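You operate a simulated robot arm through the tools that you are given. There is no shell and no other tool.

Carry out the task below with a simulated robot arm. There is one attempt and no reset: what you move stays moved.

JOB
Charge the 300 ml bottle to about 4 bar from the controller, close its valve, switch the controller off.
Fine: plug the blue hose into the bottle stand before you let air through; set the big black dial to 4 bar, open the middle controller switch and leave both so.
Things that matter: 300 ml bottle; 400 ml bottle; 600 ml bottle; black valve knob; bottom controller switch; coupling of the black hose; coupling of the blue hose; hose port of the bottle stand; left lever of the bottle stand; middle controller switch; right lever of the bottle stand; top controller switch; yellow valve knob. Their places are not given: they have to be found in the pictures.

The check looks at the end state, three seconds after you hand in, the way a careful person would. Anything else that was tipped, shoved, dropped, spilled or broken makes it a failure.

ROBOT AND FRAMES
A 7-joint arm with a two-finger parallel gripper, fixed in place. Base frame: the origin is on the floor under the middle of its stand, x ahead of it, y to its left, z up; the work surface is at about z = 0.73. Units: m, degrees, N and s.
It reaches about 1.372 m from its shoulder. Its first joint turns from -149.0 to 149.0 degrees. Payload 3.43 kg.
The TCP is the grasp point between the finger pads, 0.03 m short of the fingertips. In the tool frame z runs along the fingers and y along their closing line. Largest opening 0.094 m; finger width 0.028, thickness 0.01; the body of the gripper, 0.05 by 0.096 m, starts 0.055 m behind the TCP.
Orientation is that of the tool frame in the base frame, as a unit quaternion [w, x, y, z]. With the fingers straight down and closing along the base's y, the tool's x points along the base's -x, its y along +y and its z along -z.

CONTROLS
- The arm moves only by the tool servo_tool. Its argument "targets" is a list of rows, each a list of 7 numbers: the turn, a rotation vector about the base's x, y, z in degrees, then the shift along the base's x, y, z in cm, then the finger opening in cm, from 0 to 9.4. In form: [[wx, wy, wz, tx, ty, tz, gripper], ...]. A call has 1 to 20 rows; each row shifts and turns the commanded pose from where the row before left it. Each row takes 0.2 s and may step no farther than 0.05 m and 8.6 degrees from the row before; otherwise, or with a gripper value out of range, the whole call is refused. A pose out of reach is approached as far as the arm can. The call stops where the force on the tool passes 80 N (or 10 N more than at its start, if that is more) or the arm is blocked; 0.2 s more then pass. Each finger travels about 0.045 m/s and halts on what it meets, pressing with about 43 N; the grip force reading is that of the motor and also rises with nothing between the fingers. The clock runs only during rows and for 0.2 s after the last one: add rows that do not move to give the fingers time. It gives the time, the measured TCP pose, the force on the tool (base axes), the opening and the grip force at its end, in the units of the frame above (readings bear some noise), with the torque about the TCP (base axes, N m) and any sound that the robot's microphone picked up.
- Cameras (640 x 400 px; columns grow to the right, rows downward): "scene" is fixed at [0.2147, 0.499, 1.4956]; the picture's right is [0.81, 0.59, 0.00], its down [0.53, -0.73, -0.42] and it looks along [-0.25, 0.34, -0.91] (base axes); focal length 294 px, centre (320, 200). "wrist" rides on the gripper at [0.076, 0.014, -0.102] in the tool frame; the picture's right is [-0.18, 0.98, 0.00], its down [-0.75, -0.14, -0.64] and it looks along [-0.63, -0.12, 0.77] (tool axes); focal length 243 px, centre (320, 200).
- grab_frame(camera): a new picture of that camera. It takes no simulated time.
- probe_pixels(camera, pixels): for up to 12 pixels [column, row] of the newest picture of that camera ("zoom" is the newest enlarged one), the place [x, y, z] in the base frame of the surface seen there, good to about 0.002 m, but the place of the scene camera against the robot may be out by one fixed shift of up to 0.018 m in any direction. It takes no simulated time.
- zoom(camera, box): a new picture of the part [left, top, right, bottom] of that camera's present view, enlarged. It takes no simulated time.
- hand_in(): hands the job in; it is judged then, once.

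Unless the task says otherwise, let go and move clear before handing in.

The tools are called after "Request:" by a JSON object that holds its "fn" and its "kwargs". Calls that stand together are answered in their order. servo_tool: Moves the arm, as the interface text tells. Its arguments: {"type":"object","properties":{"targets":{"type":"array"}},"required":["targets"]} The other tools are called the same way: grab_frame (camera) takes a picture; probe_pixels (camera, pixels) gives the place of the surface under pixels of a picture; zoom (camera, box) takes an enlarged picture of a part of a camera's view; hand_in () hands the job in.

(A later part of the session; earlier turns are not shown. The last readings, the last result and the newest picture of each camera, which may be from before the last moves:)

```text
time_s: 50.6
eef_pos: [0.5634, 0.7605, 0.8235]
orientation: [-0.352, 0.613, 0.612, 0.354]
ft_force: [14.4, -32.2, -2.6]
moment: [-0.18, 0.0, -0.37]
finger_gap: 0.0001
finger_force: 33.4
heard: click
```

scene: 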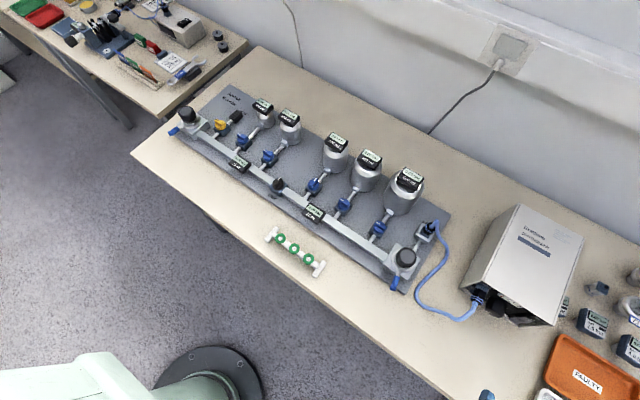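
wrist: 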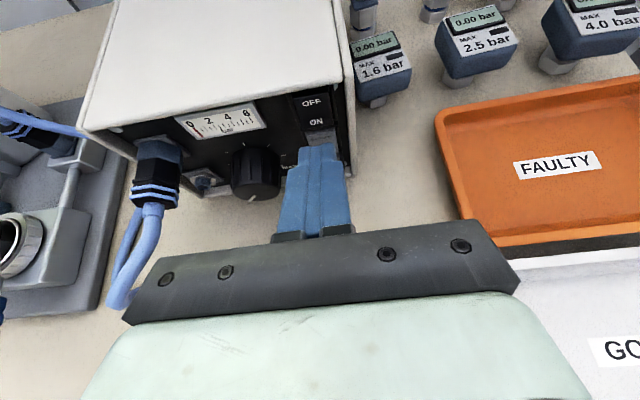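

A click was heard at 32 N – the power rocker moved. I'll back off and look at the panel.

Request:
{"fn": "servo_tool", "kwargs": {"targets": [[0, 0, 0, 0, -1.0, 0, 0], [0, 0, 0, 0, -3.0, 0, 0], [0, 0, 0, 0, -3.0, 0, 0]]}}

Request:
{"fn": "grab_frame", "kwargs": {"camera": "wrist"}}

Request:
{"fn": "zoom", "kwargs": {"camera": "wrist", "box": [180, 30, 372, 160]}}

Request:
{"fn": "probe_pixels", "kwargs": {"camera": "zoom", "pixels": [[425, 90], [430, 155], [455, 170], [450, 220], [460, 270], [465, 320]]}}

```text
time_s: 51.4
eef_pos: [0.563, 0.6925, 0.822]
orientation: [-0.355, 0.612, 0.613, 0.353]
ft_force: [0.8, 0.2, 0.5]
moment: [0.03, 0.01, 0.02]
finger_gap: 0.0002
finger_force: 32.8
```

```text
taken
```

wrist: 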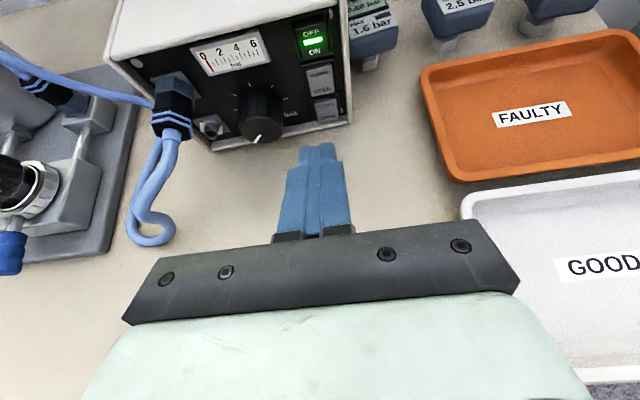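

```text
3.08 times, centred on (276, 95) of wrist
```

zoom: 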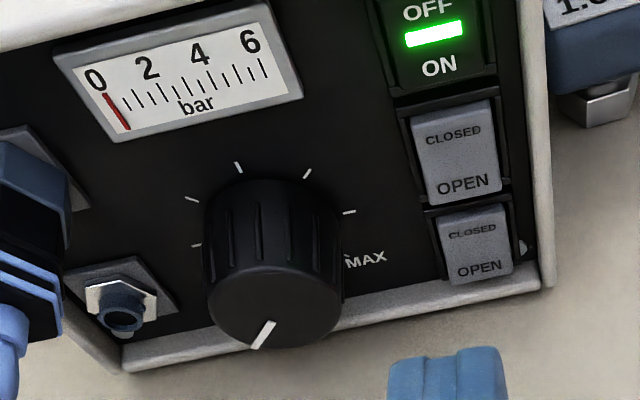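

```text
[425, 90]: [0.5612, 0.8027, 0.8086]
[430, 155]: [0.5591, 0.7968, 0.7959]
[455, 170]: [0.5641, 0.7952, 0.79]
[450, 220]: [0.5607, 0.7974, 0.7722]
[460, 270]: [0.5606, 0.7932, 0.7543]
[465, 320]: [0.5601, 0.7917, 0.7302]
```

The power lamp is green (ON). The probed panel depth looks a few mm deeper than before, so I'll check in the scene camera whether the controller slid back.

Request:
{"fn": "zoom", "kwargs": {"camera": "scene", "box": [360, 200, 600, 350]}}

Request:
{"fn": "probe_pixels", "kwargs": {"camera": "scene", "pixels": [[535, 230], [500, 260], [550, 300]]}}

Request:
{"fn": "zoom", "kwargs": {"camera": "wrist", "box": [280, 20, 372, 130]}}

Request:
{"fn": "probe_pixels", "kwargs": {"camera": "zoom", "pixels": [[120, 180], [190, 50], [200, 120], [200, 190], [220, 250], [230, 300], [240, 380], [60, 60], [40, 150], [230, 330], [230, 280], [230, 360]]}}

```text
2.67 times, centred on (480, 275) of scene
```

zoom: 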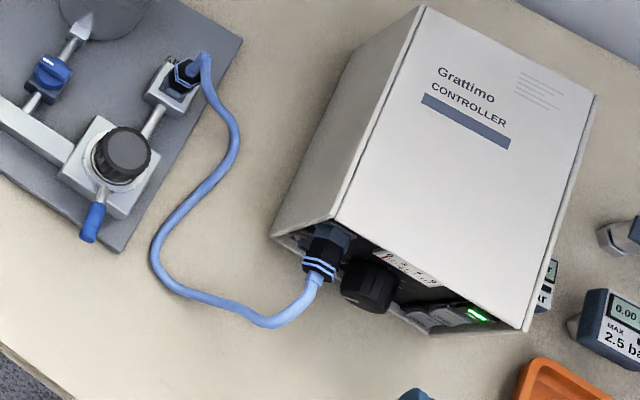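

```text
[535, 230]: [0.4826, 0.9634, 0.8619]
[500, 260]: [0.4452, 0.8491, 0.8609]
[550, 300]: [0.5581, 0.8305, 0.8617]
```

```text
3.64 times, centred on (326, 75) of wrist
```

zoom: 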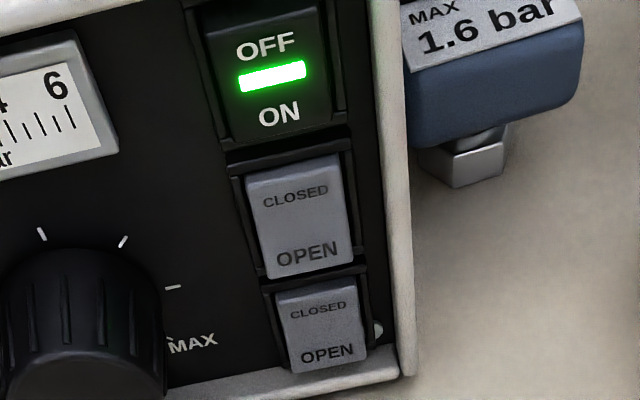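

```text
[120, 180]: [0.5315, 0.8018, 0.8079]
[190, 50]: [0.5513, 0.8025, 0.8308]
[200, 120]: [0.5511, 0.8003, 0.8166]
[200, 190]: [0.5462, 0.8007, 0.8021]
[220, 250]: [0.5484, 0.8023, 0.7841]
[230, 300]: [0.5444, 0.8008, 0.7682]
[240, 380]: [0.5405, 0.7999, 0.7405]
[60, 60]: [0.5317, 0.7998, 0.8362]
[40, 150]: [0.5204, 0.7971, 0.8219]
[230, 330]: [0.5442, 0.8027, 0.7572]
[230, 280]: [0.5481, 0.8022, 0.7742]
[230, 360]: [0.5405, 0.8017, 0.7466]
```

The scene shows the controller's right front corner slid back a few millimetres and yawed slightly from that press, so I'll press far more gently from now on. I'll re-measure the dial and panel.

Request:
{"fn": "zoom", "kwargs": {"camera": "wrist", "box": [200, 70, 312, 154]}}

Request:
{"fn": "probe_pixels", "kwargs": {"camera": "zoom", "pixels": [[250, 340], [330, 350], [400, 330], [330, 385], [240, 310], [420, 300], [180, 120], [60, 200], [130, 130], [500, 150], [480, 320], [330, 320]]}}

```text
4.76 times, centred on (256, 112) of wrist
```

zoom: 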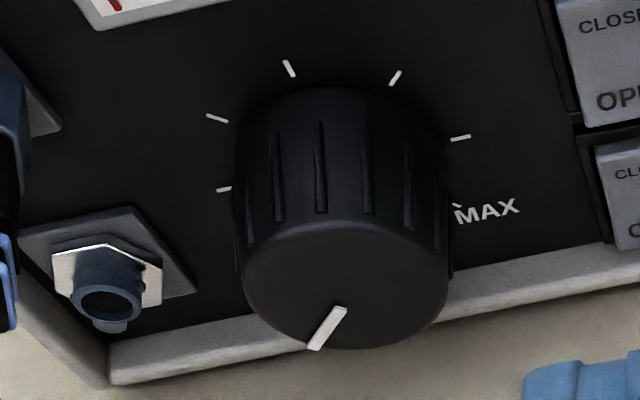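

```text
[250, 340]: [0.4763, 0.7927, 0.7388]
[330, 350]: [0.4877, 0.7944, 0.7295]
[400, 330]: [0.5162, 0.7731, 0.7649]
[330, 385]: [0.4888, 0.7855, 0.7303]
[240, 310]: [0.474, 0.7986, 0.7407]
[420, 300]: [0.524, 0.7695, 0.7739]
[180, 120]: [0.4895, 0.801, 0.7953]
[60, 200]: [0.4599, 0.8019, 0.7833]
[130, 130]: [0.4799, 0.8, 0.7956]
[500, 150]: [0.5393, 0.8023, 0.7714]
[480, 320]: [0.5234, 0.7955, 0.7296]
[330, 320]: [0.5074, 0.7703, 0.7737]
```

I'll probe the dial's front face symmetrically to fix its axis.

Request:
{"fn": "probe_pixels", "kwargs": {"camera": "zoom", "pixels": [[345, 285], [255, 280], [438, 280], [345, 235], [345, 335], [300, 260], [390, 260], [300, 310], [250, 150], [440, 150], [345, 100], [345, 160]]}}

```text
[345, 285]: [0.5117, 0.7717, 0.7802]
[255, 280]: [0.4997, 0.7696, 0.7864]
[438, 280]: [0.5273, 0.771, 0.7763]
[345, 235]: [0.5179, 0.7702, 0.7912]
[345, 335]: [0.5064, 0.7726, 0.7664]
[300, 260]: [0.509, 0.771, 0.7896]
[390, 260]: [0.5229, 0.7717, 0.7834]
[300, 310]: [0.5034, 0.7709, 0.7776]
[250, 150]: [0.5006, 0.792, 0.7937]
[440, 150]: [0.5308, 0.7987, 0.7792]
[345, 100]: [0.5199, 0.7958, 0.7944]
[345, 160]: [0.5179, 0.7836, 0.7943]
```

The dial axis now reads about (0.512, 0.780) with its face at y≈0.771. I'll open the fingers and line up in front of the dial, still 4 cm short of it.

Request:
{"fn": "servo_tool", "kwargs": {"targets": [[0, 0, 0, -2.5, 0, 0, 4.4], [0, 0, 0, -2.6, 0, -2.0, 4.4], [0, 0, 0, 0, 1.5, -2.2, 4.4], [0, 0, 0, 0, 0, 0, 4.4], [0, 0, 0, 0, 0, 0, 4.4]]}}

Request:
{"fn": "grab_frame", "kwargs": {"camera": "wrist"}}

Request:
{"fn": "zoom", "kwargs": {"camera": "wrist", "box": [224, 70, 416, 220]}}

```text
time_s: 52.6
eef_pos: [0.5098, 0.7073, 0.779]
orientation: [-0.354, 0.612, 0.613, 0.354]
ft_force: [-0.3, -0.2, 0.2]
moment: [-0.02, -0.01, 0.02]
finger_gap: 0.0441
finger_force: 0.0
```

```text
taken
```

wrist: 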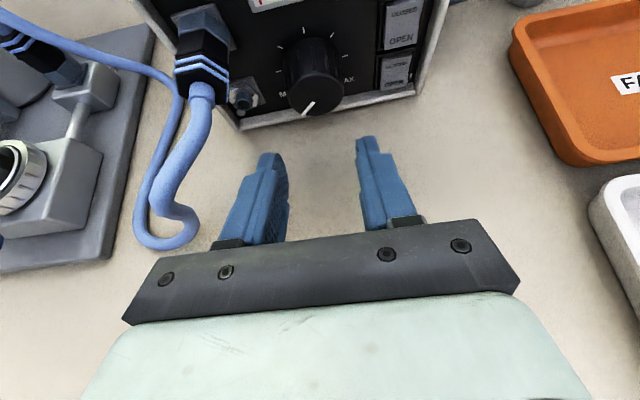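

```text
2.67 times, centred on (320, 145) of wrist
```

zoom: 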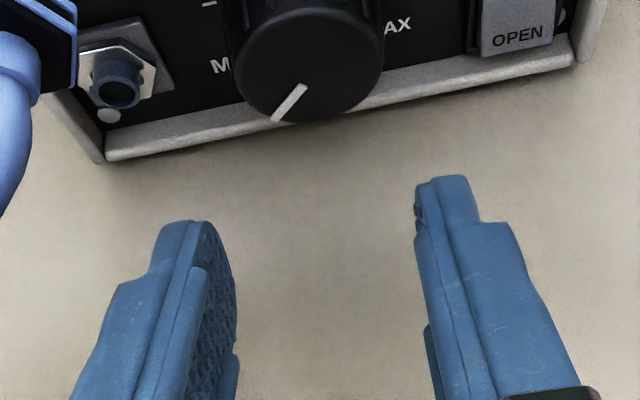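

I'll probe the dial once more from this nearer pose to check the centring.

Request:
{"fn": "zoom", "kwargs": {"camera": "wrist", "box": [264, 30, 360, 120]}}

Request:
{"fn": "probe_pixels", "kwargs": {"camera": "zoom", "pixels": [[300, 250], [180, 250], [420, 240], [300, 330], [300, 180], [240, 300], [360, 200], [360, 290], [100, 200], [520, 200], [300, 280], [240, 200]]}}

```text
4.44 times, centred on (312, 75) of wrist
```

zoom: 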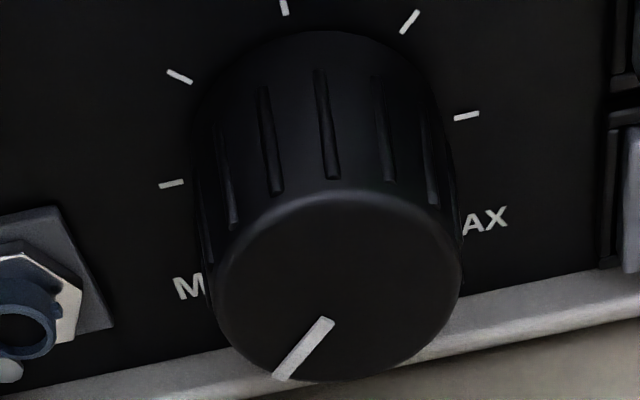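

```text
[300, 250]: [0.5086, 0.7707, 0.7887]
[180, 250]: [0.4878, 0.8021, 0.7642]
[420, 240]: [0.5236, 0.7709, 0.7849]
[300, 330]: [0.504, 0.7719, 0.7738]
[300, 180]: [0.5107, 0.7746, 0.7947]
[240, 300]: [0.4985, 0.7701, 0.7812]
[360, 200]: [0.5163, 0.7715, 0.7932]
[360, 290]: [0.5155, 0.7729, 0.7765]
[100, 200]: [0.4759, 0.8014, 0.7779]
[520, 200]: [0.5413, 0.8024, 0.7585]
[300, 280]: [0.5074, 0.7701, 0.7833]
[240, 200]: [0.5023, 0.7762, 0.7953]
```

The dial axis is confirmed at (0.512, 0.7805) and the tool is lined up with it. I'll roll −10° about the dial axis and advance so the pads straddle the dial.

Request:
{"fn": "servo_tool", "kwargs": {"targets": [[0, -5, 0, 0, 0, 0, 4.4], [0, -5, 0, 0, 2.0, 0, 4.4], [0, 0, 0, 0, 2.0, 0, 4.4], [0, 0, 0, 0, 1.0, 0, 4.4], [0, 0, 0, 0, 0.4, 0, 4.4]]}}

Request:
{"fn": "grab_frame", "kwargs": {"camera": "wrist"}}

Request:
{"fn": "zoom", "kwargs": {"camera": "wrist", "box": [224, 100, 416, 230]}}

```text
time_s: 53.8
eef_pos: [0.5092, 0.7618, 0.7797]
orientation: [-0.298, 0.58, 0.64, 0.406]
ft_force: [0.3, -0.4, -0.6]
moment: [0.0, 0.0, 0.01]
finger_gap: 0.0442
finger_force: 0.0
```

```text
taken
```

wrist: 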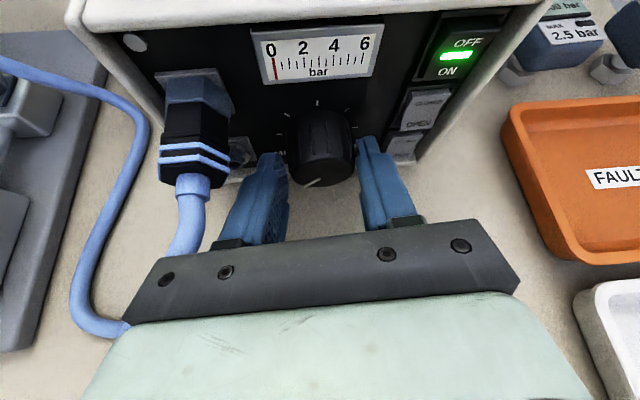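

```text
3.08 times, centred on (320, 165) of wrist
```

zoom: 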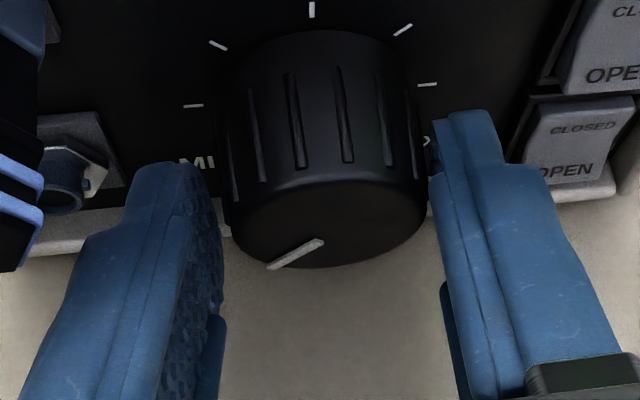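

The dial sits centred between the pads and the gauge is visible above. I'll close on the dial and begin turning clockwise (+y rotation), checking the gauge.

Request:
{"fn": "servo_tool", "kwargs": {"targets": [[0, 0, 0, 0, 0, 0, 3.4], [0, 0, 0, 0, 0, 0, 2.5], [0, 0, 0, 0, 0, 0, 2.5]]}}

```text
time_s: 54.6
eef_pos: [0.5109, 0.7621, 0.7796]
orientation: [-0.299, 0.58, 0.64, 0.407]
ft_force: [14.6, 3.7, 3.7]
moment: [-0.07, -0.04, -0.56]
finger_gap: 0.0369
finger_force: 43.1
```

The grip is on (gap 36.9 mm) with 14.6 N sideways; I'll shift 1 mm in +x to centre and then turn 15°.

Request:
{"fn": "servo_tool", "kwargs": {"targets": [[0, 0, 0, 0.1, 0, 0, 2.5], [0, 5, 0, 0, 0, 0, 2.5], [0, 5, 0, 0, 0, 0, 2.5], [0, 5, 0, 0, 0, 0, 2.5]]}}

Request:
{"fn": "grab_frame", "kwargs": {"camera": "wrist"}}

Request:
{"fn": "zoom", "kwargs": {"camera": "wrist", "box": [224, 20, 416, 200]}}

```text
time_s: 55.6
eef_pos: [0.513, 0.7619, 0.78]
orientation: [-0.38, 0.628, 0.595, 0.327]
ft_force: [18.9, -9.5, 3.0]
moment: [-0.9, -0.06, -0.34]
finger_gap: 0.0365
finger_force: 43.0
```

```text
taken
```

wrist: 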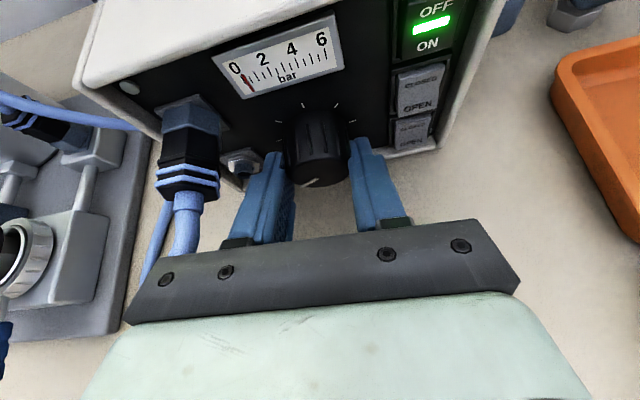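

```text
2.22 times, centred on (320, 110) of wrist
```

zoom: 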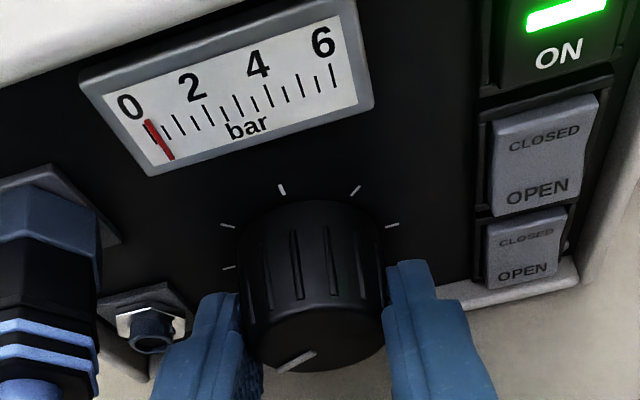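

The gauge needle has begun to rise (~0.3 bar) after 15°, so 4 bar needs about 180°. I'll relieve the side force and turn on to φ≈+50°.

Request:
{"fn": "servo_tool", "kwargs": {"targets": [[0, 0, 0, 0.12, -0.05, 0, 2.5], [0, 6, 0, 0, 0, 0, 2.5], [0, 6, 0, 0, 0, 0, 2.5], [0, 6, 0, 0, 0, 0, 2.5]]}}

```text
time_s: 56.6
eef_pos: [0.5132, 0.762, 0.7802]
orientation: [-0.469, 0.671, 0.528, 0.226]
ft_force: [20.2, -8.5, 2.8]
moment: [-0.5, -0.09, -0.37]
finger_gap: 0.0364
finger_force: 43.2
```

The sideways force is still ~20 N; I'll shift 1.5 mm more in +x and see whether it drops before turning further.

Request:
{"fn": "servo_tool", "kwargs": {"targets": [[0, 0, 0, 0.15, -0.05, 0, 2.5], [0, 0, 0, 0, 0, 0, 2.5]]}}

Request:
{"fn": "grab_frame", "kwargs": {"camera": "wrist"}}

Request:
{"fn": "zoom", "kwargs": {"camera": "wrist", "box": [200, 20, 440, 220]}}

```text
time_s: 57.2
eef_pos: [0.5138, 0.7616, 0.7806]
orientation: [-0.469, 0.671, 0.529, 0.224]
ft_force: [10.9, 2.4, 0.2]
moment: [0.97, 0.02, -0.95]
finger_gap: 0.0363
finger_force: 42.9
```

```text
taken
```

wrist: 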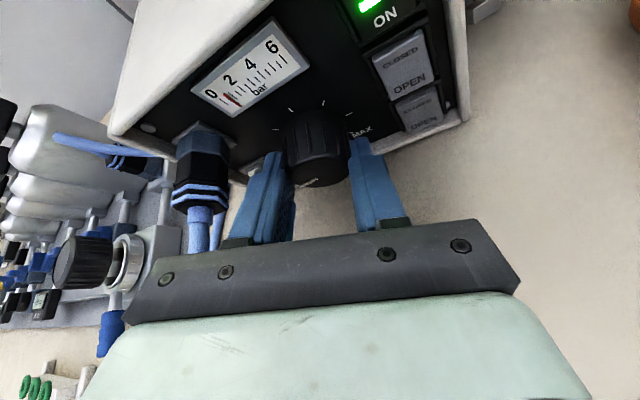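

```text
2.00 times, centred on (320, 120) of wrist
```

zoom: 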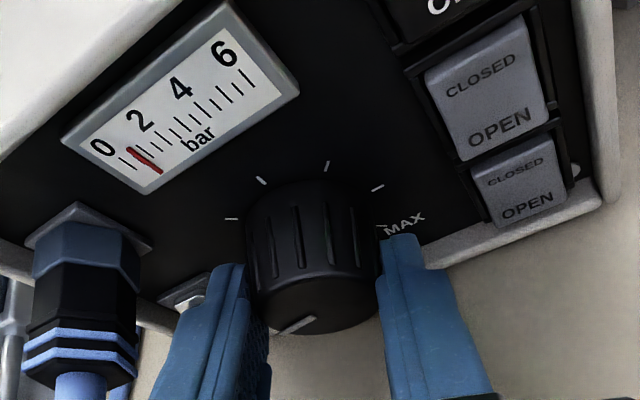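

The needle is near 1 bar and the side force has fallen to ~11 N. I'll turn another 27° (to φ≈+50°).

Request:
{"fn": "servo_tool", "kwargs": {"targets": [[0, 6.75, 0, 0.05, 0, 0, 2.5], [0, 6.75, 0, 0.05, 0, 0, 2.5], [0, 6.75, 0, 0, 0, 0, 2.5], [0, 6.75, 0, 0, 0, 0, 2.5]]}}

Request:
{"fn": "grab_frame", "kwargs": {"camera": "wrist"}}

Request:
{"fn": "grab_frame", "kwargs": {"camera": "scene"}}

```text
time_s: 58.2
eef_pos: [0.5149, 0.7619, 0.7793]
orientation: [-0.579, 0.705, 0.406, 0.06]
ft_force: [1.6, 4.6, -0.3]
moment: [-1.11, -0.05, 0.75]
finger_gap: 0.0366
finger_force: 43.3
```

```text
taken
```

wrist: 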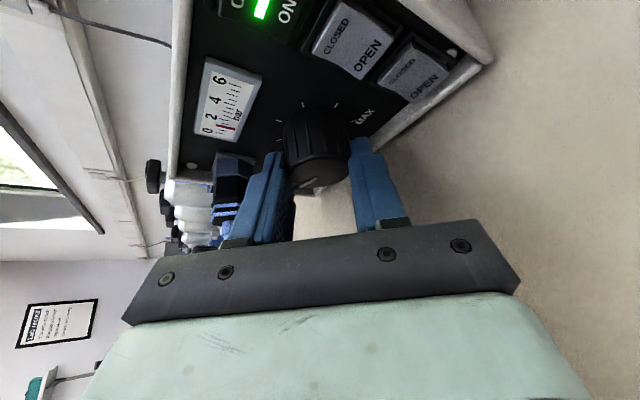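

```text
taken
```

scene: 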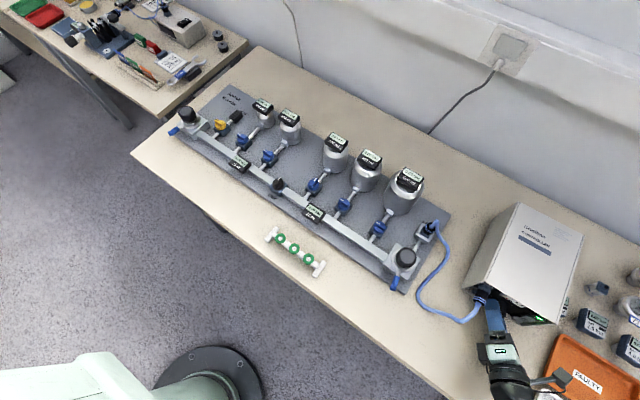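

The needle is between 1 and 2; in the scene the wrist part at (550,380) comes near the orange tray, so I won't roll further this way. I'll enlarge both to check clearance and the gauge.

Request:
{"fn": "zoom", "kwargs": {"camera": "scene", "box": [460, 270, 640, 400]}}

Request:
{"fn": "zoom", "kwargs": {"camera": "wrist", "box": [180, 20, 400, 200]}}

Request:
{"fn": "probe_pixels", "kwargs": {"camera": "scene", "pixels": [[560, 378], [545, 385], [570, 350], [555, 365], [505, 360], [510, 385], [600, 390], [590, 365]]}}

```text
3.08 times, centred on (550, 335) of scene
```

zoom: 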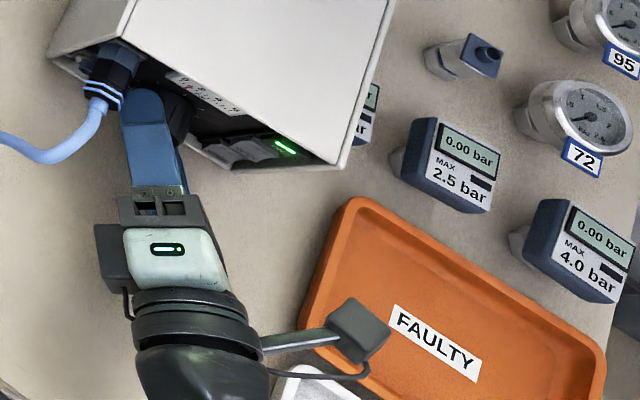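

```text
2.22 times, centred on (290, 110) of wrist
```

zoom: 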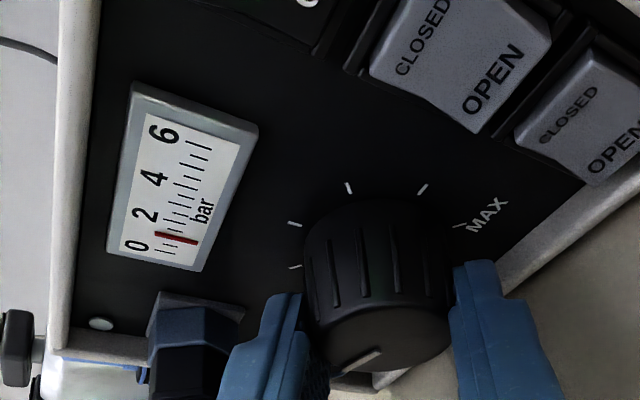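

```text
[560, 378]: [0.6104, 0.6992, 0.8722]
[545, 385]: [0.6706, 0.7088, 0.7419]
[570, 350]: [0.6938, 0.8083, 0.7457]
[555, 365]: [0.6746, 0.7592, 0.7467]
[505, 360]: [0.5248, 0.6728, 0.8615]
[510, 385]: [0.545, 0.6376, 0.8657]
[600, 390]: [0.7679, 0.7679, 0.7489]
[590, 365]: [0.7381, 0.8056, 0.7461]
```

The bracketed camera is well above the tray (z≈0.86), so clearance is fine, and the gauge reads ~1.3 bar for 60° turned, matching 45°/bar. I'll open, roll back 60° around the dial, and regrip.

Request:
{"fn": "servo_tool", "kwargs": {"targets": [[0, 0, 0, 0, 0, 0, 4.4], [0, 0, 0, 0, 0, 0, 4.4], [0, -7.5, 0, 0, 0, 0, 4.4], [0, -7.5, 0, 0, 0, 0, 4.4], [0, -7.5, 0, 0, 0, 0, 4.4], [0, -7.5, 0, 0, 0, 0, 4.4], [0, -7.5, 0, 0, 0, 0, 4.4], [0, -7.5, 0, 0, 0, 0, 4.4], [0, -7.5, 0, 0, 0, 0, 4.4], [0, -7.5, 0, 0, 0, 0, 4.4]]}}

Request:
{"fn": "grab_frame", "kwargs": {"camera": "wrist"}}

Request:
{"fn": "zoom", "kwargs": {"camera": "wrist", "box": [200, 20, 440, 220]}}

```text
time_s: 60.4
eef_pos: [0.5159, 0.7599, 0.7806]
orientation: [-0.298, 0.579, 0.641, 0.406]
ft_force: [-0.3, 1.1, -0.3]
moment: [0.01, -0.01, 0.0]
finger_gap: 0.044
finger_force: 0.0
```

```text
taken
```

wrist: 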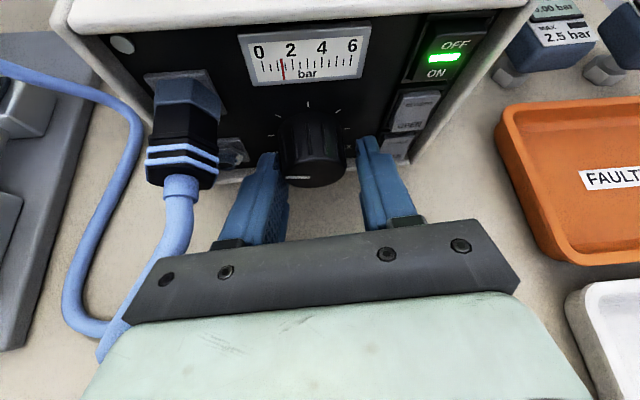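

```text
2.00 times, centred on (320, 120) of wrist
```

zoom: 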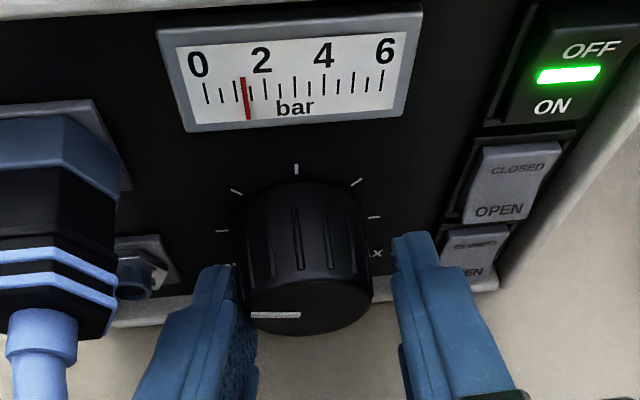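

The gauge reads ~1.3 bar. The dial now sits closer to the left pad, so I'll shift −2.5 mm in x before gripping again.

Request:
{"fn": "servo_tool", "kwargs": {"targets": [[0, 0, 0, -0.25, 0, 0, 4.4], [0, 0, 0, 0, 0, 0, 3.6], [0, 0, 0, 0, 0, 0, 2.5], [0, 0, 0, 0, 0, 0, 2.5]]}}

```text
time_s: 61.4
eef_pos: [0.5115, 0.7615, 0.7792]
orientation: [-0.299, 0.58, 0.641, 0.406]
ft_force: [-5.3, 1.0, -0.5]
moment: [0.05, 0.02, 0.13]
finger_gap: 0.0368
finger_force: 42.9
```

Only 5 N of side force now – well centred. I'll turn 30° and check.

Request:
{"fn": "servo_tool", "kwargs": {"targets": [[0, 7.5, 0, -0.02, 0, 0, 2.5], [0, 7.5, 0, 0, 0, 0, 2.5], [0, 7.5, 0, 0, 0, 0, 2.5], [0, 7.5, 0, 0, 0, 0, 2.5]]}}

```text
time_s: 62.4
eef_pos: [0.5123, 0.761, 0.7802]
orientation: [-0.454, 0.665, 0.54, 0.242]
ft_force: [3.3, 10.0, 4.1]
moment: [-0.8, -0.04, 0.34]
finger_gap: 0.0366
finger_force: 42.4
```

Forces stay small (≤10 N). I'll turn the next 30° to φ≈+50° and then reset the grip.

Request:
{"fn": "servo_tool", "kwargs": {"targets": [[0, 7.5, 0, 0, 0, 0, 2.5], [0, 7.5, 0, 0, 0, 0, 2.5], [0, 7.5, 0, 0, 0, 0, 2.5], [0, 7.5, 0, 0, 0, 0, 2.5], [0, 0, 0, 0, 0, 0, 2.5]]}}

Request:
{"fn": "grab_frame", "kwargs": {"camera": "wrist"}}

Request:
{"fn": "zoom", "kwargs": {"camera": "wrist", "box": [180, 20, 400, 200]}}

```text
time_s: 63.6
eef_pos: [0.5132, 0.7607, 0.7798]
orientation: [-0.579, 0.705, 0.404, 0.062]
ft_force: [17.0, -7.5, -0.4]
moment: [0.45, -0.02, -1.62]
finger_gap: 0.0371
finger_force: 43.4
```

```text
taken
```

wrist: 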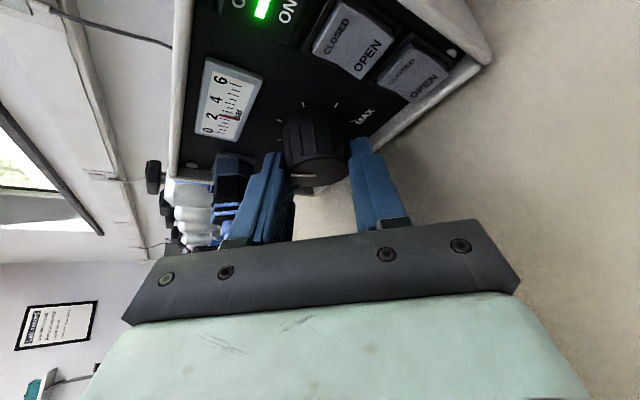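

```text
2.22 times, centred on (290, 110) of wrist
```

zoom: 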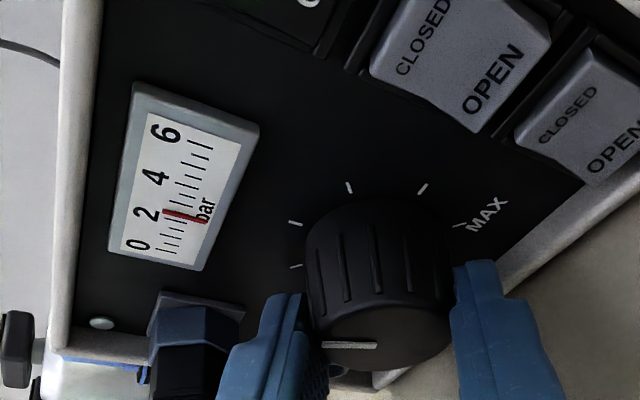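

The needle stands near 2.5 bar. I'll open, roll back and regrip for the last part.

Request:
{"fn": "servo_tool", "kwargs": {"targets": [[0, 0, 0, 0, 0, 0, 4.4], [0, 0, 0, 0, 0, 0, 4.4], [0, -7.5, 0, 0, 0, 0, 4.4], [0, -7.5, 0, 0, 0, 0, 4.4], [0, -7.5, 0, 0, 0, 0, 4.4], [0, -7.5, 0, 0, 0, 0, 4.4], [0, -7.5, 0, 0, 0, 0, 4.4], [0, -7.5, 0, 0, 0, 0, 4.4], [0, -7.5, 0, 0, 0, 0, 4.4], [0, -7.5, 0, 0, 0, 0, 4.4]]}}

Request:
{"fn": "grab_frame", "kwargs": {"camera": "wrist"}}

Request:
{"fn": "zoom", "kwargs": {"camera": "wrist", "box": [220, 20, 380, 120]}}

Request:
{"fn": "zoom", "kwargs": {"camera": "wrist", "box": [220, 90, 420, 220]}}

```text
time_s: 65.8
eef_pos: [0.5123, 0.7604, 0.7803]
orientation: [-0.299, 0.578, 0.641, 0.406]
ft_force: [0.4, 0.2, -0.1]
moment: [0.02, -0.01, -0.02]
finger_gap: 0.0441
finger_force: 0.0
```

```text
taken
```

wrist: 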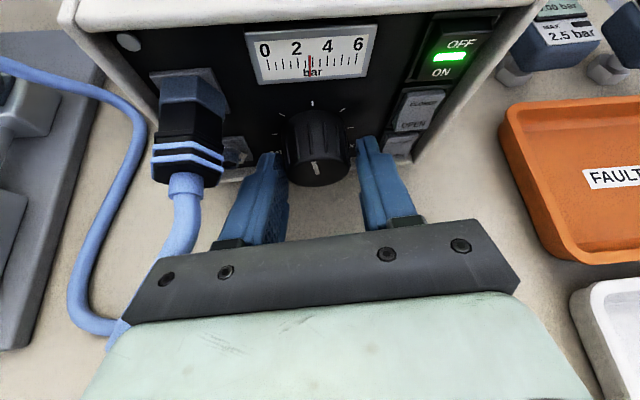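

```text
4.00 times, centred on (300, 70) of wrist
```

zoom: 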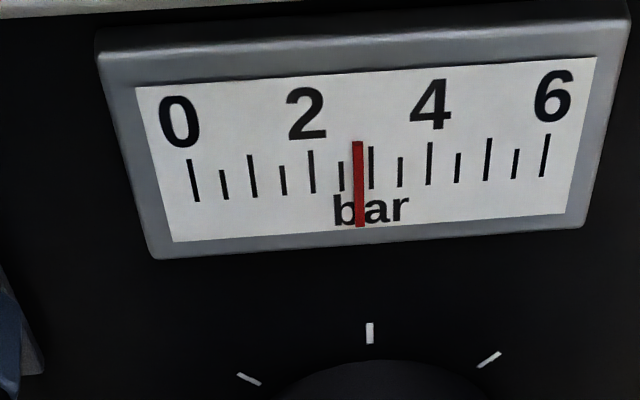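

```text
3.08 times, centred on (320, 155) of wrist
```

zoom: 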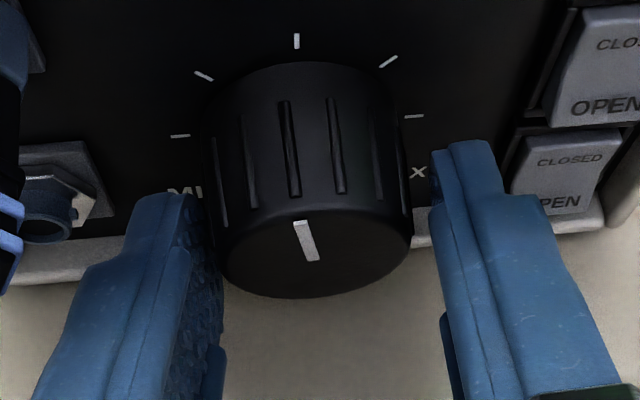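

The gauge reads ~2.7 bar with the pointer just short of 12 o'clock (3 bar), so about 58–60° remain. I'll regrip and turn.

Request:
{"fn": "servo_tool", "kwargs": {"targets": [[0, 0, 0, -0.05, 0, 0, 3.6], [0, 0, 0, 0, 0, 0, 2.5], [0, 0, 0, 0, 0, 0, 2.5], [0, 7, 0, 0, 0, 0, 2.5], [0, 7, 0, 0, 0, 0, 2.5], [0, 7, 0, 0, 0, 0, 2.5], [0, 7, 0, 0, 0, 0, 2.5], [0, 7, 0, 0, 0, 0, 2.5], [0, 7, 0, 0, 0, 0, 2.5], [0, 7, 0, 0, 0, 0, 2.5], [0, 6, 0, 0, 0, 0, 2.5]]}}

Request:
{"fn": "grab_frame", "kwargs": {"camera": "wrist"}}

Request:
{"fn": "zoom", "kwargs": {"camera": "wrist", "box": [180, 40, 290, 160]}}

```text
time_s: 68.2
eef_pos: [0.5134, 0.7606, 0.7785]
orientation: [-0.56, 0.702, 0.43, 0.091]
ft_force: [9.6, -11.6, -0.3]
moment: [-0.29, -0.05, -0.91]
finger_gap: 0.0368
finger_force: 42.9
```

```text
taken
```

wrist: 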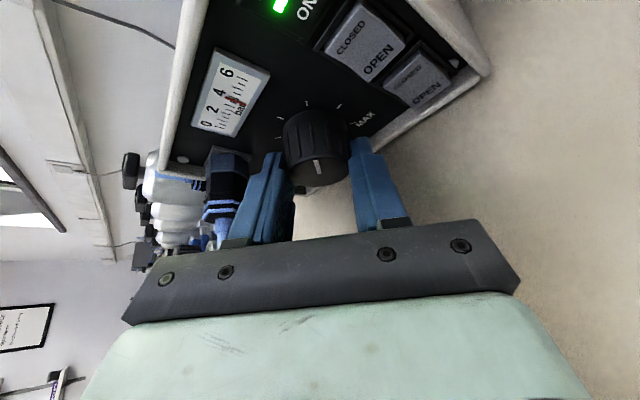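

```text
3.33 times, centred on (235, 100) of wrist
```

zoom: 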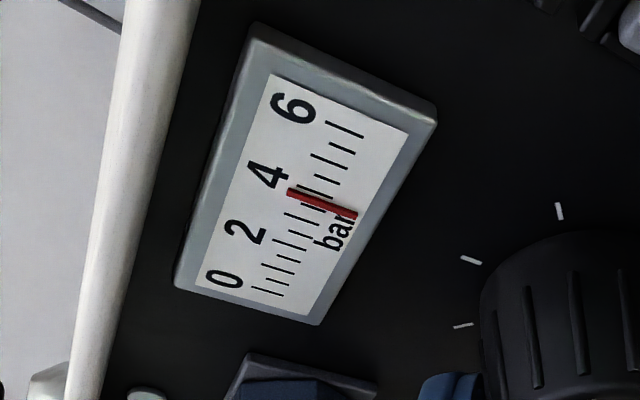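

The needle is now close to 4. I'll release, roll back and read the gauge upright.

Request:
{"fn": "servo_tool", "kwargs": {"targets": [[0, 0, 0, 0, 0, 0, 4.4], [0, 0, 0, 0, 0, 0, 4.4], [0, -7.5, 0, 0, 0, 0, 4.4], [0, -7.5, 0, 0, 0, 0, 4.4], [0, -7.5, 0, 0, 0, 0, 4.4], [0, -7.5, 0, 0, 0, 0, 4.4], [0, -7.5, 0, 0, 0, 0, 4.4], [0, -7.5, 0, 0, 0, 0, 4.4]]}}

Request:
{"fn": "grab_frame", "kwargs": {"camera": "wrist"}}

Request:
{"fn": "zoom", "kwargs": {"camera": "wrist", "box": [220, 20, 380, 120]}}

Request:
{"fn": "zoom", "kwargs": {"camera": "wrist", "box": [220, 90, 420, 220]}}

```text
time_s: 70.0
eef_pos: [0.5118, 0.7607, 0.7809]
orientation: [-0.353, 0.612, 0.613, 0.354]
ft_force: [-0.8, 0.6, -0.2]
moment: [0.02, 0.01, 0.02]
finger_gap: 0.0441
finger_force: 0.0
```

```text
taken
```

wrist: 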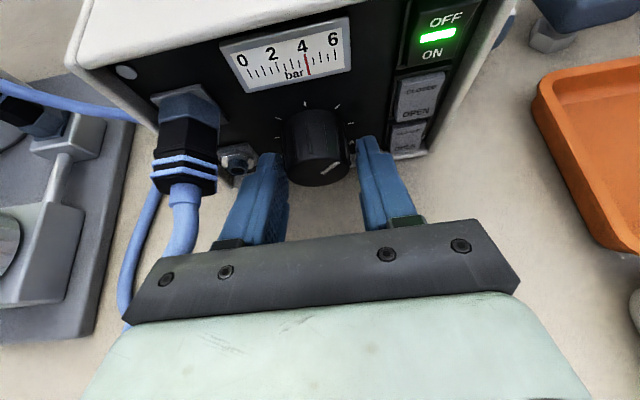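

```text
4.00 times, centred on (300, 70) of wrist
```

zoom: 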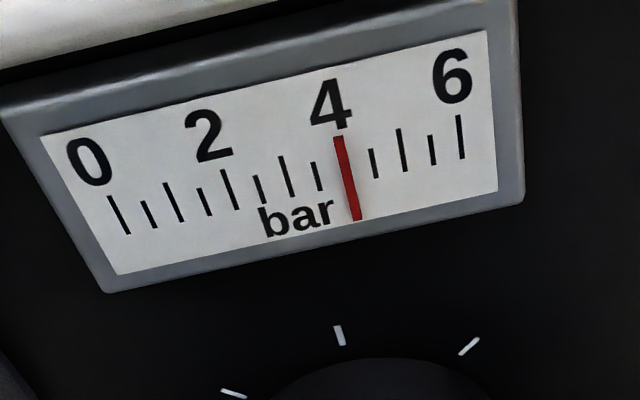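

```text
3.08 times, centred on (320, 155) of wrist
```

zoom: 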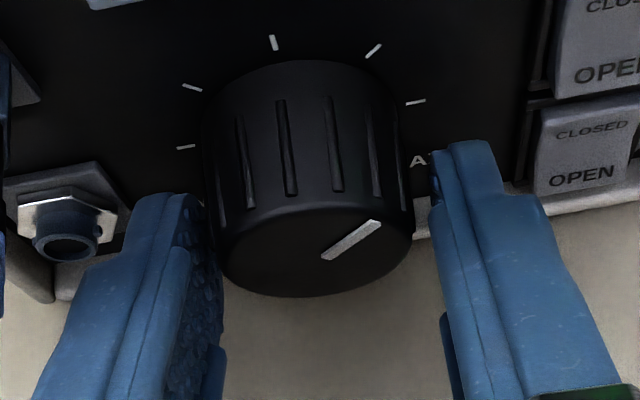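

The needle is exactly on 4 (midway between the 3.5 and 4.5 ticks) and the dial pointer is at 1:30. I'll withdraw from the dial and line up with the middle switch.

Request:
{"fn": "servo_tool", "kwargs": {"targets": [[0, 0, 0, 0, -2.0, 0, 4.4], [0, 0, 0, 0, -4.0, 0.5, 4.4], [0, 0, 0, 2.5, -2.0, 1.0, 0], [0, 0, 0, 2.6, 0, 0, 0], [0, 0, 0, 0, 0, 0, 0], [0, 0, 0, 0, 0, 0, 0]]}}

Request:
{"fn": "grab_frame", "kwargs": {"camera": "wrist"}}

Request:
{"fn": "zoom", "kwargs": {"camera": "wrist", "box": [276, 60, 372, 140]}}

```text
time_s: 71.4
eef_pos: [0.563, 0.6818, 0.7946]
orientation: [-0.354, 0.612, 0.613, 0.354]
ft_force: [-0.6, 0.1, -0.8]
moment: [0.01, 0.01, 0.0]
finger_gap: 0.0002
finger_force: 33.4
```

```text
taken
```

wrist: 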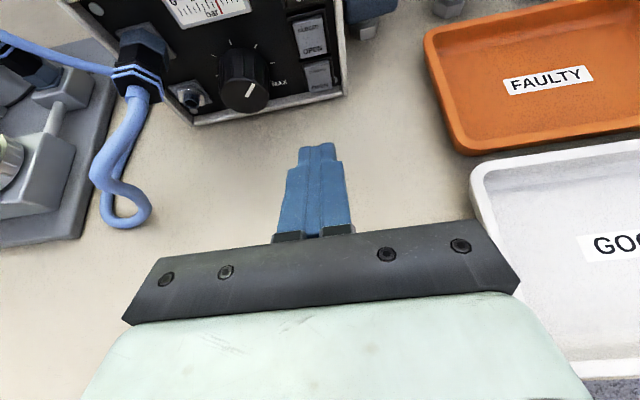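

```text
5.00 times, centred on (324, 100) of wrist
```

zoom: 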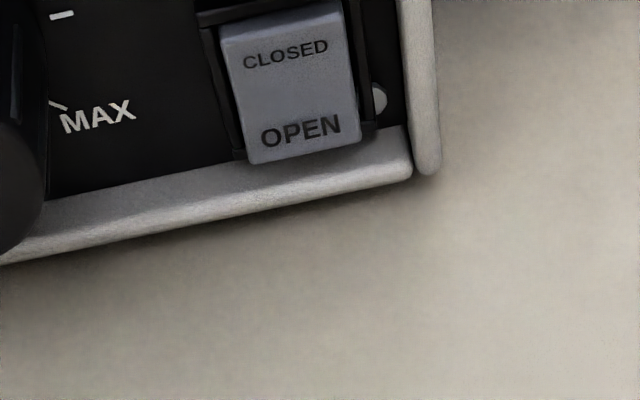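

I'll probe the middle switch (wrist (312,40)) precisely.

Request:
{"fn": "zoom", "kwargs": {"camera": "wrist", "box": [276, 0, 356, 80]}}

Request:
{"fn": "probe_pixels", "kwargs": {"camera": "zoom", "pixels": [[240, 130], [250, 160], [250, 190], [290, 190], [330, 185], [290, 215], [300, 240], [310, 250], [280, 240], [330, 240], [290, 170], [200, 200]]}}

```text
5.00 times, centred on (316, 40) of wrist
```

zoom: 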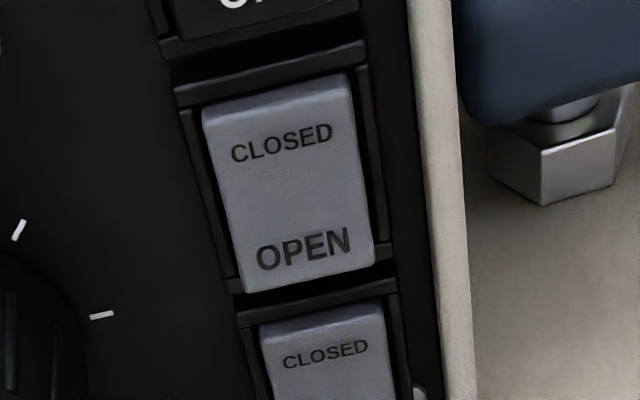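

```text
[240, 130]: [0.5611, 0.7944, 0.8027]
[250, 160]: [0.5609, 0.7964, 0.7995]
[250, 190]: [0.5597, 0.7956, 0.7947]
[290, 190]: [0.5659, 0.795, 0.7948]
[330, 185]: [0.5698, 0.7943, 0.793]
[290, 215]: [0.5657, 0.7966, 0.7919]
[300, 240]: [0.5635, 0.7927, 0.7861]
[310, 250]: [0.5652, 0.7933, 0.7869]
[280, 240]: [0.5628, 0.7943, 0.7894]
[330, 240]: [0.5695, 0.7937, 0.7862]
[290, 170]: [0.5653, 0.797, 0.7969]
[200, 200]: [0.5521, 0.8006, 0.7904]
```

The middle switch's OPEN end is at about (0.565, 0.7935, 0.786). I'll move to 1 cm in front of it at the right height.

Request:
{"fn": "servo_tool", "kwargs": {"targets": [[0, 0, 0, 0.2, 3.0, -0.55, 0], [0, 0, 0, 0, 3.0, 0, 0], [0, 0, 0, 0, 0.8, 0, 0], [0, 0, 0, 0, 0, 0, 0]]}}

Request:
{"fn": "grab_frame", "kwargs": {"camera": "wrist"}}

Request:
{"fn": "zoom", "kwargs": {"camera": "wrist", "box": [270, 80, 370, 180]}}

Request:
{"fn": "probe_pixels", "kwargs": {"camera": "zoom", "pixels": [[250, 265], [300, 260], [340, 255], [250, 285], [300, 280], [300, 180], [300, 200], [300, 220], [280, 150], [330, 200], [300, 270], [340, 270]]}}

```text
time_s: 72.4
eef_pos: [0.5647, 0.7493, 0.7882]
orientation: [-0.354, 0.612, 0.613, 0.353]
ft_force: [-0.7, 0.0, 0.0]
moment: [0.01, -0.01, 0.01]
finger_gap: 0.0
finger_force: 32.8
```

```text
taken
```

wrist: 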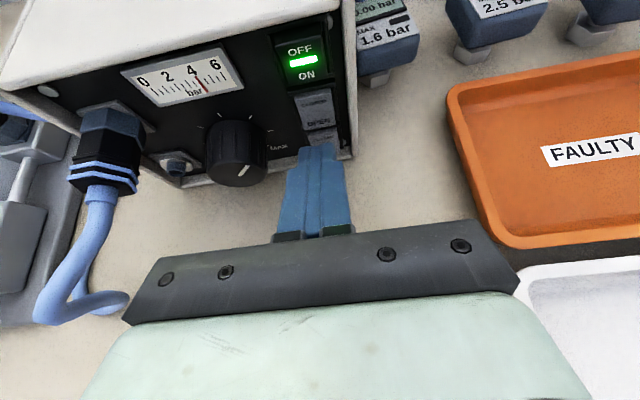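

```text
4.00 times, centred on (320, 130) of wrist
```

zoom: 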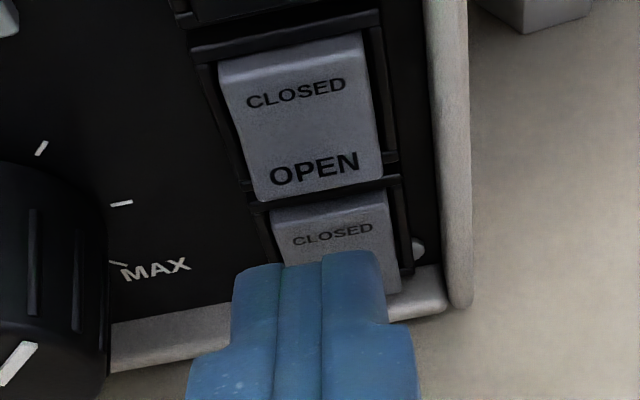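

```text
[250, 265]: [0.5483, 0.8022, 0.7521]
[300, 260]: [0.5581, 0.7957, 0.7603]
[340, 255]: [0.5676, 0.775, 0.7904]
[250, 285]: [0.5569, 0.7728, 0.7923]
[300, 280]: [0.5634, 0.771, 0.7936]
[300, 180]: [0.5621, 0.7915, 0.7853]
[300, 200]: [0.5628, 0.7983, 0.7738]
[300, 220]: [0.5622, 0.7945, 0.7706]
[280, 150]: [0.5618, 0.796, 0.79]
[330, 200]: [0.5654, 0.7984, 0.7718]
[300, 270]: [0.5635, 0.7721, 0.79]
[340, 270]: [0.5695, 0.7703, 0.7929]
```

The fingertip edge is at (0.775, 0.790) and the OPEN end at (0.7915, 0.785). I'll lower 3 mm and creep forward to near contact.

Request:
{"fn": "servo_tool", "kwargs": {"targets": [[0, 0, 0, 0, 0.5, -0.3, 0], [0, 0, 0, 0, 0.4, 0, 0], [0, 0, 0, 0, 0.2, 0, 0]]}}

```text
time_s: 73.2
eef_pos: [0.5638, 0.7597, 0.7859]
orientation: [-0.354, 0.612, 0.612, 0.354]
ft_force: [-1.2, -1.1, -0.3]
moment: [-0.07, -0.01, 0.03]
finger_gap: 0.0
finger_force: 32.9
```

Just about touching (−1.1 N). I'll press in 0.7 mm steps and watch for the click.

Request:
{"fn": "servo_tool", "kwargs": {"targets": [[0, 0, 0, 0, 0.07, 0, 0], [0, 0, 0, 0, 0.07, 0, 0], [0, 0, 0, 0, 0.07, 0, 0]]}}

```text
time_s: 74.0
eef_pos: [0.5636, 0.7616, 0.7869]
orientation: [-0.353, 0.613, 0.612, 0.354]
ft_force: [1.6, -16.8, 1.0]
moment: [-0.04, 0.15, 0.01]
finger_gap: 0.0
finger_force: 33.2
```

16.8 N and no click yet; continuing in 0.5 mm steps.

Request:
{"fn": "servo_tool", "kwargs": {"targets": [[0, 0, 0, 0, 0.05, 0, 0], [0, 0, 0, 0, 0.05, 0, 0]]}}

```text
time_s: 74.6
eef_pos: [0.5657, 0.7617, 0.7863]
orientation: [-0.352, 0.613, 0.612, 0.355]
ft_force: [4.4, -31.3, -0.5]
moment: [-0.08, 0.1, -0.08]
finger_gap: 0.0
finger_force: 33.1
```

31 N without a click suggests the tip is bearing on the lip just below the rocker. I'll back off, raise 4.5 mm and retry.

Request:
{"fn": "servo_tool", "kwargs": {"targets": [[0, 0, 0, 0, -0.5, 0, 0], [0, 0, 0, 0, 0, 0.45, 0], [0, 0, 0, 0, 0.3, 0, 0]]}}

Request:
{"fn": "grab_frame", "kwargs": {"camera": "wrist"}}

Request:
{"fn": "zoom", "kwargs": {"camera": "wrist", "box": [270, 80, 370, 180]}}

```text
time_s: 75.4
eef_pos: [0.5632, 0.7607, 0.7912]
orientation: [-0.353, 0.613, 0.612, 0.354]
ft_force: [-0.9, -4.0, -1.2]
moment: [0.03, 0.03, 0.05]
finger_gap: 0.0
finger_force: 33.4
```

```text
taken
```

wrist: 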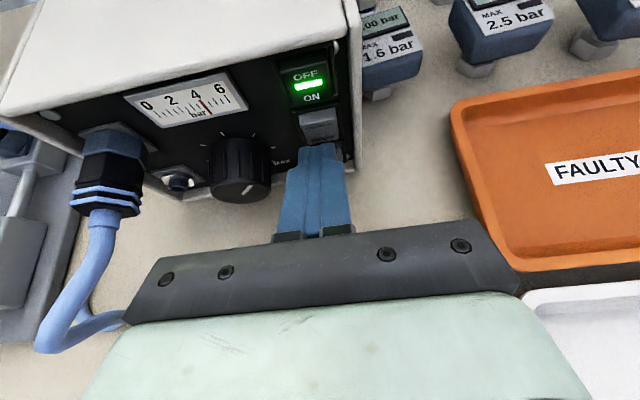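

```text
4.00 times, centred on (320, 130) of wrist
```

zoom: 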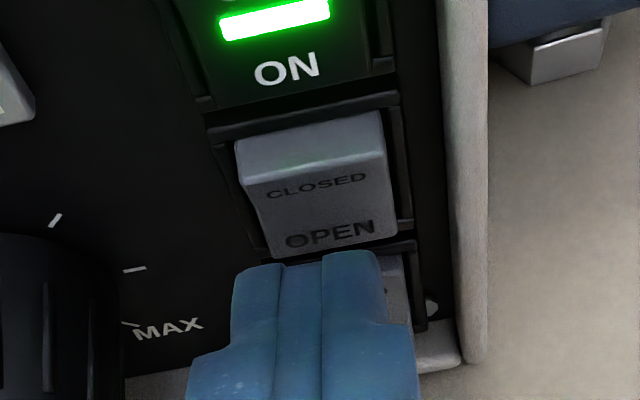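

The middle rocker now looks tilted the other way (CLOSED end standing out), so it may already be open. I'll check the bottle gauges in the scene camera and probe the rocker.

Request:
{"fn": "zoom", "kwargs": {"camera": "scene", "box": [290, 120, 440, 230]}}

Request:
{"fn": "probe_pixels", "kwargs": {"camera": "wrist", "pixels": [[315, 112], [317, 118], [320, 126], [322, 134], [324, 141], [310, 120], [330, 120]]}}

Request:
{"fn": "grab_frame", "kwargs": {"camera": "scene"}}

```text
3.64 times, centred on (365, 175) of scene
```

zoom: 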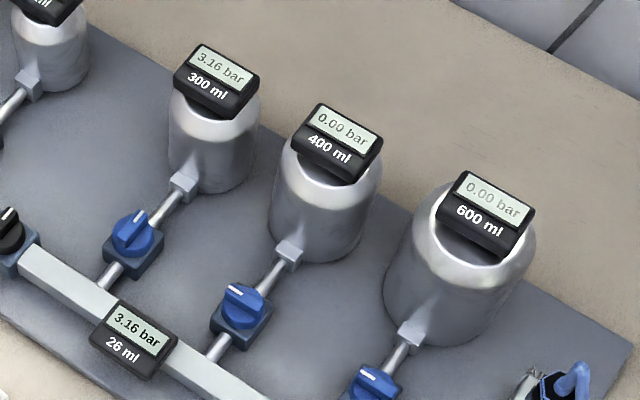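

```text
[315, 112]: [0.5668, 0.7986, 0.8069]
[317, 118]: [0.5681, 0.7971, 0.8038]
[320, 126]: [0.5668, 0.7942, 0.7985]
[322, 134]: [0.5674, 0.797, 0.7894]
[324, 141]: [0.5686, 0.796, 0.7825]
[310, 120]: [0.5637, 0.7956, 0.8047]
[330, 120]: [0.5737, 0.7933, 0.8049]
```

```text
taken
```

scene: 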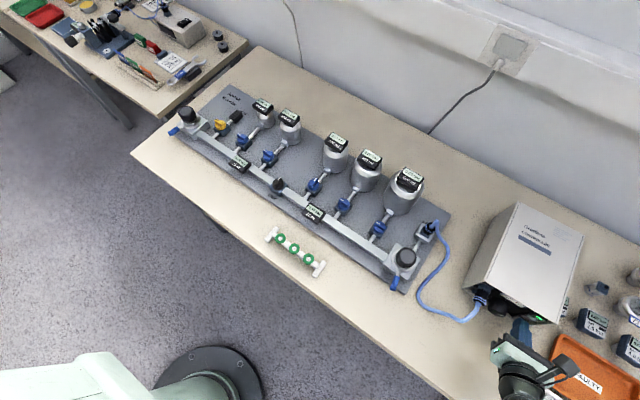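

The 300 ml bottle and the right manifold both read 3.16 bar and rising, the other bottles are still 0.00, so air is flowing correctly. I'll retract from the panel and bring the tool back to vertical while it fills.

Request:
{"fn": "servo_tool", "kwargs": {"targets": [[0, 0, 0, 0, -2.0, 0, 0], [0, 0, 0, 0, -4.0, 1.0, 0], [0, 0, 0, 0, -2.0, 3.0, 0], [-7.5, 0, 0, 0, 0, 2.0, 0], [-7.5, 0, 0, 0, 0, 2.0, 0], [-7.5, 0, 0, 0, 0, 2.0, 0], [-7.5, 0, 0, 0, 0, 2.0, 0], [-7.5, 0, 0, 0, 0, 2.0, 0], [-7.5, 0, 0, 0, 0, 2.0, 0], [-7.5, 0, 0, 0, 0, 0, 0], [-7.5, 0, 0, 0, 0, 0, 0]]}}

Request:
{"fn": "grab_frame", "kwargs": {"camera": "scene"}}

Request:
{"fn": "zoom", "kwargs": {"camera": "scene", "box": [290, 120, 440, 230]}}

Request:
{"fn": "zoom", "kwargs": {"camera": "scene", "box": [360, 200, 600, 350]}}

```text
time_s: 77.8
eef_pos: [0.5651, 0.6805, 0.9523]
orientation: [0.0, 0.707, 0.707, 0.0]
ft_force: [0.1, 1.1, -0.3]
moment: [-0.01, -0.01, -0.02]
finger_gap: 0.0001
finger_force: 32.9
```

```text
taken
```

scene: 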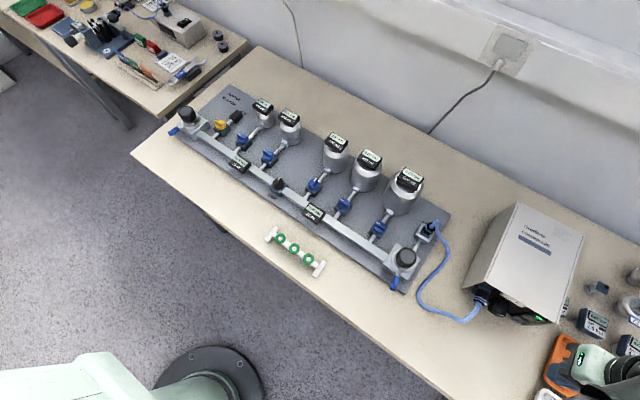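

```text
3.64 times, centred on (365, 175) of scene
```

zoom: 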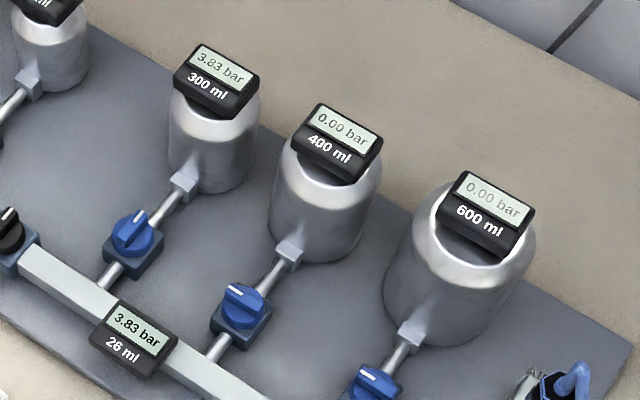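

```text
2.67 times, centred on (480, 275) of scene
```

zoom: 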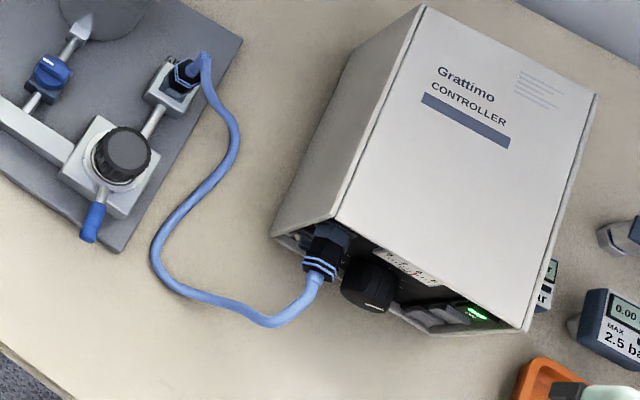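

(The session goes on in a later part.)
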